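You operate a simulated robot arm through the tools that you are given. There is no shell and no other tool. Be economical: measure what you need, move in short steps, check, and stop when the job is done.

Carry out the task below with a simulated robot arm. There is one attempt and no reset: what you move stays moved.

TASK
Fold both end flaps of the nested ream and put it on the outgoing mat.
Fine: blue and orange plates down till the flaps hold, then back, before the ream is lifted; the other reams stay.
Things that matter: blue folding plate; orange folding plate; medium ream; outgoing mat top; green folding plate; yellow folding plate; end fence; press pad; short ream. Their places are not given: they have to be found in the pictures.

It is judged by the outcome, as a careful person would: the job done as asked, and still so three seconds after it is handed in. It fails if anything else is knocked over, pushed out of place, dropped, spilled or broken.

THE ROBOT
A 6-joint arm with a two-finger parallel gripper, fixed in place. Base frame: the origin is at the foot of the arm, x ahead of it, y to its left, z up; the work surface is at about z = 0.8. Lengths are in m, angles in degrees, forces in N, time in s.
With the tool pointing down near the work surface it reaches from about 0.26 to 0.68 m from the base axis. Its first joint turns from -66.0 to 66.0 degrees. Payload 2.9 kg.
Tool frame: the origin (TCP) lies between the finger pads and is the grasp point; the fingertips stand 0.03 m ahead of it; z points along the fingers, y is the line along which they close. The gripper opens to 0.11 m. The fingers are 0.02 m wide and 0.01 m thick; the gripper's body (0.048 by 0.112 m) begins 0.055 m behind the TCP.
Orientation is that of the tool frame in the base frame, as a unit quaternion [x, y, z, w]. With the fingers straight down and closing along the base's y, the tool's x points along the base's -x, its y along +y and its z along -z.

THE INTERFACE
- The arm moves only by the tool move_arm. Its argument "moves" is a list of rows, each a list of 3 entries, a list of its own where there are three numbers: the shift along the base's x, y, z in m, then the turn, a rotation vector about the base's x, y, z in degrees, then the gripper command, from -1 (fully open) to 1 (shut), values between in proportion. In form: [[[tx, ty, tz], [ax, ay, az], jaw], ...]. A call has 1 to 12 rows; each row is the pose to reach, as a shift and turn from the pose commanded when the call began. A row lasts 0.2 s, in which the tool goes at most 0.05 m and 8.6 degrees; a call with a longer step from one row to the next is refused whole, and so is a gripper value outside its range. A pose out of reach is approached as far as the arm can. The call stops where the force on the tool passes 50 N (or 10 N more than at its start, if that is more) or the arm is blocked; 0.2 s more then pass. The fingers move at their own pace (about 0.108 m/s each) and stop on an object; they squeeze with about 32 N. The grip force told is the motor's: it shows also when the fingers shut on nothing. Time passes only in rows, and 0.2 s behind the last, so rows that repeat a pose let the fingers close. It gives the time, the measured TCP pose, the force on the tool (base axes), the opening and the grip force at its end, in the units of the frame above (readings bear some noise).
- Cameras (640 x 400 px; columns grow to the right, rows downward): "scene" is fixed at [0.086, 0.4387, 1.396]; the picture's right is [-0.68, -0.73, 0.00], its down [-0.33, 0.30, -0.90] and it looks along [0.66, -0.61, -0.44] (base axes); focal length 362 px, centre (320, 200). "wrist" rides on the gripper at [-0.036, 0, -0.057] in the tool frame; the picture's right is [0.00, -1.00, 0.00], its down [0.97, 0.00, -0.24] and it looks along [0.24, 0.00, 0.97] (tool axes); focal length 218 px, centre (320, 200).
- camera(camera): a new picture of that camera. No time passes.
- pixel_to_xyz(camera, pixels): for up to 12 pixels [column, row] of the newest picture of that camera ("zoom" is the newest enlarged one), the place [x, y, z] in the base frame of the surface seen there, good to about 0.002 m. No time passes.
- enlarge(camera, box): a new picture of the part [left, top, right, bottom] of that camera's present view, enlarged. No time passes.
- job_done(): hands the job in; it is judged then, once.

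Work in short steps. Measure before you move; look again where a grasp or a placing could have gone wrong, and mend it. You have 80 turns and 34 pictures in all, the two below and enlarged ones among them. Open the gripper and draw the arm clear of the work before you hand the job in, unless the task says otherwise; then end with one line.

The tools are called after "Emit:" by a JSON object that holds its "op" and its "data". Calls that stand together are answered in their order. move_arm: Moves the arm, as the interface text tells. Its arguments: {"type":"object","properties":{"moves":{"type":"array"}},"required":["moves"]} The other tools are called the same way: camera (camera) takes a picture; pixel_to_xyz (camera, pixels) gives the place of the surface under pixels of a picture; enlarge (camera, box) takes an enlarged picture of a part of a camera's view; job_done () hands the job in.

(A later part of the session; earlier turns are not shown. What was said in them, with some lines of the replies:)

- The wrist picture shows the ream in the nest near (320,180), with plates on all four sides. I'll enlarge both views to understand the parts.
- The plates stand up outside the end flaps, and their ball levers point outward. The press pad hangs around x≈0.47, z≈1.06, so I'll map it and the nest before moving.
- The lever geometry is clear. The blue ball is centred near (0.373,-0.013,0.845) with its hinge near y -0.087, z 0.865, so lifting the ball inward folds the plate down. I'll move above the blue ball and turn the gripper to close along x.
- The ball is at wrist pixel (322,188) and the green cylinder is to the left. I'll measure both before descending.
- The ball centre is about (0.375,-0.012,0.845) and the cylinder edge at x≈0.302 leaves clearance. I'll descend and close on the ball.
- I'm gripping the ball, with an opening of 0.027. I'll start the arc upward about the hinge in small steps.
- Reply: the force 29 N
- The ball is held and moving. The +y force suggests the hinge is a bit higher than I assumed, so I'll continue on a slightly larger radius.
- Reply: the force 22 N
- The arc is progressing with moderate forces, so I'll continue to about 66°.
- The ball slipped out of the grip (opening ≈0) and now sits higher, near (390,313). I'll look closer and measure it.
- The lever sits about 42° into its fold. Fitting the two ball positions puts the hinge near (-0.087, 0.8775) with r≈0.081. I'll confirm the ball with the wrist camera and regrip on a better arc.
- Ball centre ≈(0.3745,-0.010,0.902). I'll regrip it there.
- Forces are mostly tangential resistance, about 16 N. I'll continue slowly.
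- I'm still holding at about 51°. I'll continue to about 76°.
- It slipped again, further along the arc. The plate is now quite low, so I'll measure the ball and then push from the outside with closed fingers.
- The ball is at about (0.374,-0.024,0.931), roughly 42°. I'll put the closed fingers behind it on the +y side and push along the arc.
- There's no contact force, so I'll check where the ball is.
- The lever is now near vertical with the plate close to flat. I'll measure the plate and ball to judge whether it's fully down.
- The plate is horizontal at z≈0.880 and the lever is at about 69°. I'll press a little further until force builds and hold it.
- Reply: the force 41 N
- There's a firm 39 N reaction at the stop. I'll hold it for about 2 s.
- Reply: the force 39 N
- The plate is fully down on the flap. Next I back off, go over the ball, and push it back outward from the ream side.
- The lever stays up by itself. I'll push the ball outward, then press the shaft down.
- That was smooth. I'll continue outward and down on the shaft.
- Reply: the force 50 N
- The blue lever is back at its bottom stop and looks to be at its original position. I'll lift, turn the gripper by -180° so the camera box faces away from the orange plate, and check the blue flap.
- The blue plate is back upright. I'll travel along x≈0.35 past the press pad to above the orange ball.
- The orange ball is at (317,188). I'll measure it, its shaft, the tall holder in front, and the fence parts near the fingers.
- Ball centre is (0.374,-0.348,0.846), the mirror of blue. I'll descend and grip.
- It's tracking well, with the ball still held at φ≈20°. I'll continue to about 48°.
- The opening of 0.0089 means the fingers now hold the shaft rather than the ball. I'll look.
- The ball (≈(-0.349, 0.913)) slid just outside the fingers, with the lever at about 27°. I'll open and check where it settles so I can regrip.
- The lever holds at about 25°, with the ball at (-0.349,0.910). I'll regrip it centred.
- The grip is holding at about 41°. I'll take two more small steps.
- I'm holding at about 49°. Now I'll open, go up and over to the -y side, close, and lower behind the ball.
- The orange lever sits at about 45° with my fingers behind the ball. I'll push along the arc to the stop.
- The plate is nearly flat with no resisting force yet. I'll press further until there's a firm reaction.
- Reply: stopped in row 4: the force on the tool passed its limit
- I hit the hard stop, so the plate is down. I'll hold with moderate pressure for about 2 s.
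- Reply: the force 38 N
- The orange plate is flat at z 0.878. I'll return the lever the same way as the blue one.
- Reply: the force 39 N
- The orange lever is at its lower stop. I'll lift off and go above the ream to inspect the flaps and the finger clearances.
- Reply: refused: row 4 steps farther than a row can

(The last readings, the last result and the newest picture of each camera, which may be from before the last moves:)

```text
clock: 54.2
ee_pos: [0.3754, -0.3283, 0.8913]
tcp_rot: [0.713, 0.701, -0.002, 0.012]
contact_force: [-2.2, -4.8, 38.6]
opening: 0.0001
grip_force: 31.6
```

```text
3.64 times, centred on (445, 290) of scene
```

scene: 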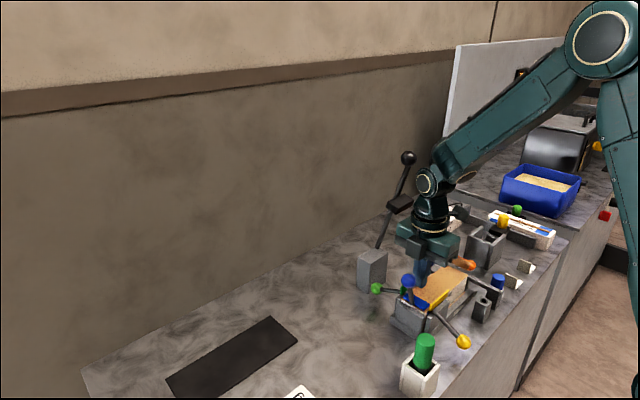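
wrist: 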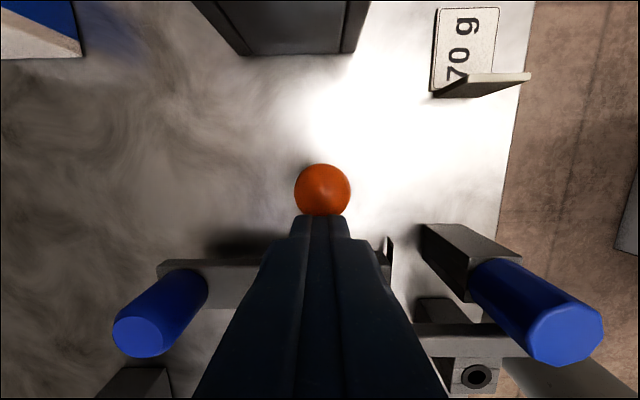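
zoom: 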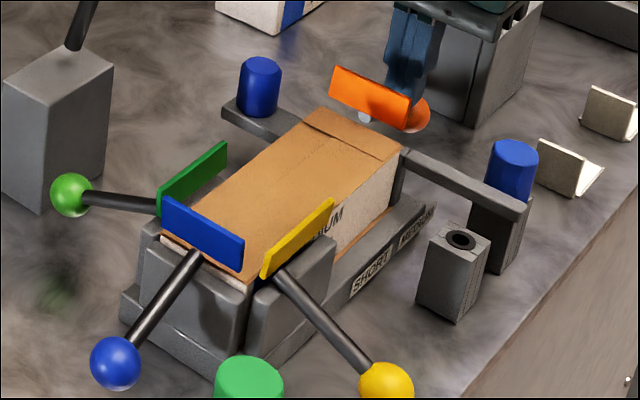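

The orange plate now stands bare and its flap lies folded on the ream. I'll repeat the move with smaller steps.

Emit:
{"op": "move_arm", "data": {"moves": [[[0, 0, 0.04], [0, 0, 0.5], 1], [[0, 0, 0.08], [0, 0, 1], 1], [[-0.01, 0.02, 0.11], [0, 0, 1], 0], [[-0.02, 0.05, 0.13], [0, 0, 1], -0.8], [[-0.02, 0.09, 0.13], [0, 0, 1], -0.8], [[-0.01, 0.12, 0.13], [0, 0, 1], -0.8], [[-0.0, 0.138, 0.13], [0, 0, 1], -0.8]]}}

Emit:
{"op": "camera", "data": {"camera": "wrist"}}

```text
clock: 55.8
ee_pos: [0.3731, -0.1878, 1.0176]
tcp_rot: [0.706, 0.709, -0.002, 0.006]
contact_force: [-0.1, 0.4, -0.4]
opening: 0.099
grip_force: 0.0
```

```text
5 pictures are left
```

wrist: 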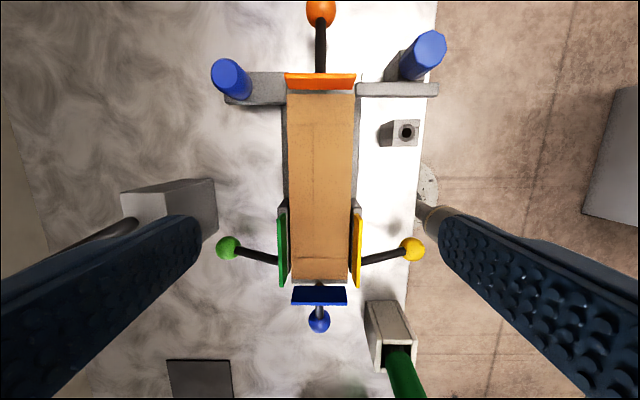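

Both flaps lie flat and both plates are back. I'll measure the ream edges and the side walls for finger clearance.

Emit:
{"op": "pixel_to_xyz", "data": {"camera": "wrist", "pixels": [[293, 170], [350, 170], [286, 170], [356, 170], [283, 230], [278, 170], [365, 170], [320, 96], [320, 280], [357, 209], [283, 209], [320, 190]]}}

```text
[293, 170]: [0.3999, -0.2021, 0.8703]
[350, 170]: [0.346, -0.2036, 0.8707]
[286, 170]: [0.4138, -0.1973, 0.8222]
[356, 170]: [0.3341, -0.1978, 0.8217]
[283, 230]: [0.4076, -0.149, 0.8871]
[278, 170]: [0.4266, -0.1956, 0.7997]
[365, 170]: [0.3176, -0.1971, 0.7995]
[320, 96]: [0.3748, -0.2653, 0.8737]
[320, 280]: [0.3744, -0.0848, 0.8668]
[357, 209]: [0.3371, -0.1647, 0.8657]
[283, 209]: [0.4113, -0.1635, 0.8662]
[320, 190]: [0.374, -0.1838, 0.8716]
```

The ream spans x 0.345–0.403 and y -0.268…-0.088. The rails top out at 0.822 and the towers end at about y -0.165. I'll grasp at y≈-0.188 with the tips at 0.828.

Emit:
{"op": "move_arm", "data": {"moves": [[[0.001, 0, 0], [0, 0, 0], -0.45], [[0.001, 0, -0.04], [0, 0, 0], -0.45], [[0.001, 0, -0.08], [0, 0, 0], -0.45], [[0.001, 0, -0.12], [0, 0, 0], -0.45], [[0.001, 0, -0.145], [0, 0, 0], -0.45], [[0.001, 0, -0.1595], [0, 0, 0], -0.45], [[0.001, 0, -0.1595], [0, 0, 0], 1], [[0.001, 0, -0.1595], [0, 0, 0], 1], [[0.001, 0, -0.1595], [0, 0, 0], 1]]}}

```text
clock: 57.8
ee_pos: [0.3741, -0.1859, 0.8594]
tcp_rot: [0.705, 0.709, -0.002, 0.006]
contact_force: [-0.1, 0.6, 1.3]
opening: 0.0577
grip_force: 31.6
```

I have the ream, with an opening of 0.0577. I'll lift it straight up slowly.

Emit:
{"op": "move_arm", "data": {"moves": [[[0, 0, 0.01], [0, 0, 0], 1], [[0, 0, 0.02], [0, 0, 0], 1], [[0, 0, 0.035], [0, 0, 0], 1], [[0, 0, 0.05], [0, 0, 0], 1], [[0, 0, 0.07], [0, 0, 0], 1], [[0, 0, 0.09], [0, 0, 0], 1], [[0, 0, 0.11], [0, 0, 0], 1], [[0, 0, 0.13], [0, 0, 0], 1]]}}

Emit:
{"op": "camera", "data": {"camera": "scene"}}

```text
clock: 59.6
ee_pos: [0.3766, -0.1871, 0.9892]
tcp_rot: [0.705, 0.709, -0.003, 0.005]
contact_force: [-0.2, 0.1, -3.7]
opening: 0.0573
grip_force: 31.9
```

```text
4 pictures are left
```

scene: 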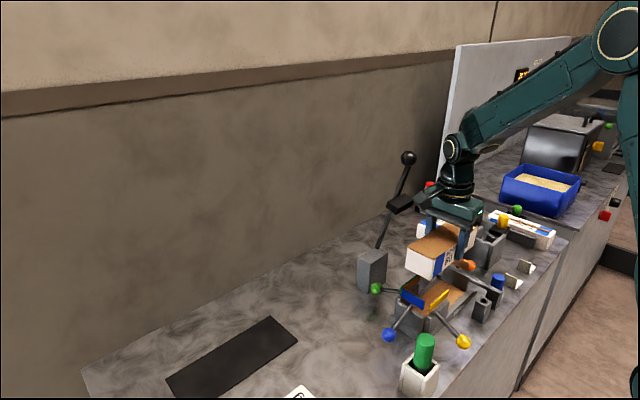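

The ream is held level and weighs about 3.7 N. The mat spans x 0.515–0.605, y 0.103–0.335, centre ≈(0.558,0.217). I'll pull back from the press, raise, and carry towards +y.

Emit:
{"op": "move_arm", "data": {"moves": [[[-0.02, 0, 0.02], [0, 0, 0], 1], [[-0.035, 0.02, 0.05], [0, 0, 0], 1], [[-0.035, 0.06, 0.06], [0, 0, 0], 1], [[-0.035, 0.1, 0.06], [0, 0, 0], 1], [[-0.035, 0.14, 0.06], [0, 0, 0], 1], [[-0.035, 0.18, 0.06], [0, 0, 0], 1], [[-0.035, 0.22, 0.06], [0, 0, 0], 1], [[-0.035, 0.26, 0.06], [0, 0, 0], 1], [[-0.01, 0.29, 0.06], [0, 0, 0], 1], [[0.02, 0.32, 0.06], [0, 0, 0], 1], [[0.05, 0.35, 0.06], [0, 0, 0], 1], [[0.08, 0.375, 0.06], [0, 0, 0], 1]]}}

Emit:
{"op": "move_arm", "data": {"moves": [[[0.03, 0.01, 0], [0, 0, 0], 1], [[0.06, 0.018, 0], [0, 0, 0], 1], [[0.09, 0.018, -0.01], [0, 0, 0], 1], [[0.101, 0.018, -0.04], [0, 0, 0], 1], [[0.101, 0.018, -0.08], [0, 0, 0], 1], [[0.101, 0.018, -0.11], [0, 0, 0], 1], [[0.101, 0.018, -0.13], [0, 0, 0], 1]]}}

Emit:
{"op": "camera", "data": {"camera": "scene"}}

```text
clock: 62.2
ee_pos: [0.4544, 0.1878, 1.049]
tcp_rot: [0.705, 0.709, -0.003, 0.006]
contact_force: [-0.5, 0.5, -3.4]
opening: 0.0576
grip_force: 32.0
```

```text
clock: 63.8
ee_pos: [0.5552, 0.2054, 0.9178]
tcp_rot: [0.705, 0.709, -0.003, 0.005]
contact_force: [-0.1, 0.1, -3.7]
opening: 0.058
grip_force: 32.3
```

```text
3 pictures are left
```

scene: 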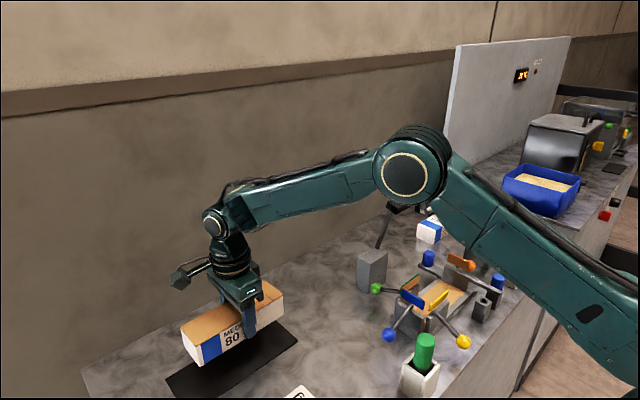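

The ream hangs above the mat. I'll measure its bottom edges and the mat corners before lowering.

Emit:
{"op": "pixel_to_xyz", "data": {"camera": "scene", "pixels": [[204, 362], [184, 330], [186, 345], [202, 350], [280, 312], [279, 300], [172, 379], [294, 342], [210, 396], [240, 346], [270, 290]]}}

```text
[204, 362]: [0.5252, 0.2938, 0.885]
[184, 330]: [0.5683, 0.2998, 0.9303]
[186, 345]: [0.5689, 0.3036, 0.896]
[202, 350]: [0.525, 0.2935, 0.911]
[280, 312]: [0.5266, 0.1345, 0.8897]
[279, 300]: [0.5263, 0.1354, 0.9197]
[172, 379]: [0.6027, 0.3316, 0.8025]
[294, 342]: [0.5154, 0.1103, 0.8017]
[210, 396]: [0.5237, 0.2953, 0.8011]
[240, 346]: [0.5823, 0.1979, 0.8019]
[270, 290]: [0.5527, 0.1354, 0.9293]
```

The ream bottom is at about z 0.883 and the mat top at 0.802. I'll lower gently by about 0.08 with a small recentring, watching the force.

Emit:
{"op": "move_arm", "data": {"moves": [[[0.003, 0.003, -0.02], [0, 0, 0], 1], [[0.003, 0.005, -0.04], [0, 0, 0], 1], [[0.003, 0.005, -0.055], [0, 0, 0], 1], [[0.003, 0.005, -0.065], [0, 0, 0], 1], [[0.003, 0.005, -0.071], [0, 0, 0], 1]]}}

Emit:
{"op": "move_arm", "data": {"moves": [[[0, 0, -0.003], [0, 0, 0], 1], [[0, 0, -0.006], [0, 0, 0], 1]]}}

```text
clock: 65.0
ee_pos: [0.5597, 0.2104, 0.8461]
tcp_rot: [0.705, 0.709, -0.003, 0.007]
contact_force: [-0.3, -0.2, -4.3]
opening: 0.0578
grip_force: 32.4
```

```text
clock: 65.6
ee_pos: [0.5594, 0.21, 0.8406]
tcp_rot: [0.705, 0.709, -0.002, 0.007]
contact_force: [0.5, 0.9, -3.7]
opening: 0.0577
grip_force: 31.8
```

There's no contact yet, so I'll keep lowering in small steps.

Emit:
{"op": "move_arm", "data": {"moves": [[[0, 0, -0.002], [0, 0, 0], 1], [[0, 0, -0.003], [0, 0, 0], 1]]}}

Emit:
{"op": "enlarge", "data": {"camera": "scene", "box": [150, 260, 310, 400]}}

Emit:
{"op": "pixel_to_xyz", "data": {"camera": "scene", "pixels": [[190, 345], [210, 375], [255, 310], [206, 380], [206, 385], [206, 390]]}}

```text
clock: 66.2
ee_pos: [0.56, 0.2107, 0.8412]
tcp_rot: [0.705, 0.71, -0.003, 0.007]
contact_force: [-6.4, -1.0, 14.7]
opening: 0.0578
grip_force: 31.5
```

```text
2.86 times, centred on (230, 330) of scene
```

zoom: 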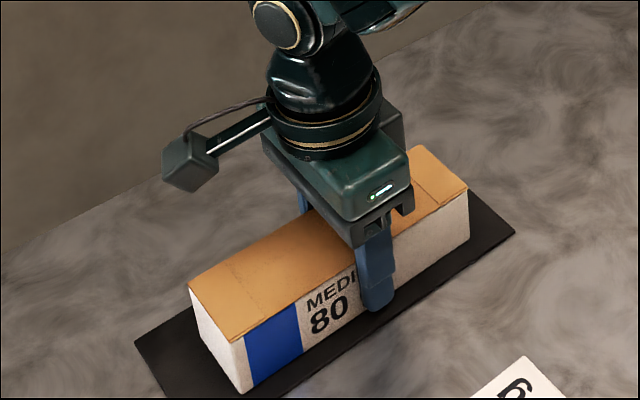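

```text
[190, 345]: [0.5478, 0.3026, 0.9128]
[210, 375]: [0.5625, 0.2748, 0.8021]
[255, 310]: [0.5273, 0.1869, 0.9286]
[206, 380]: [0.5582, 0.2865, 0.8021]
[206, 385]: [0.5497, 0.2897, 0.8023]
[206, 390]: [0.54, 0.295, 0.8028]
```

Contact is made (+15 N) and the ream is fully on the mat with both flaps flat. I'll release and rise straight up.

Emit:
{"op": "move_arm", "data": {"moves": [[[0, 0, 0.001], [0, 0, 0], 0.3], [[0, 0, 0.001], [0, 0, 0], -0.3], [[0, 0, 0.001], [0, 0, 0], -0.5], [[0, 0, 0.001], [0, 0, 0], -0.5], [[0, 0, 0.02], [0, 0, 0], -0.5], [[0, 0, 0.05], [0, 0, 0], -0.5], [[0, 0, 0.09], [0, 0, 0], -0.5], [[0, 0, 0.13], [0, 0, 0], -0.5], [[-0.03, 0, 0.16], [0, 0, 0], -0.5], [[-0.07, 0, 0.18], [0, 0, 0], -0.5], [[-0.11, 0, 0.2], [0, 0, 0], -0.5]]}}

Emit:
{"op": "camera", "data": {"camera": "scene"}}

```text
clock: 68.6
ee_pos: [0.4482, 0.2137, 1.0393]
tcp_rot: [0.705, 0.709, -0.003, 0.006]
contact_force: [0.0, -0.4, 0.5]
opening: 0.0821
grip_force: 0.1
```

```text
1 pictures are left
```

scene: 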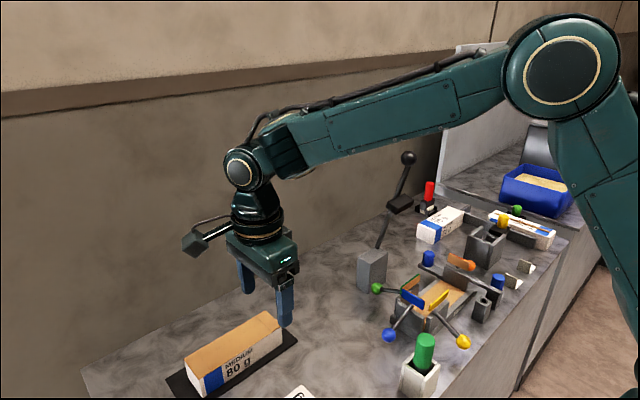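

The ream rests on the mat with its flaps flat, both plates are back, the other items look undisturbed, and the arm is clear. I'll hand it in.

Emit:
{"op": "job_done", "data": {}}

```text
The job is handed in.
```

I folded both end flaps with the blue and orange plates, put both plates back, and set the medium ream on the outgoing mat; the other reams were not touched.
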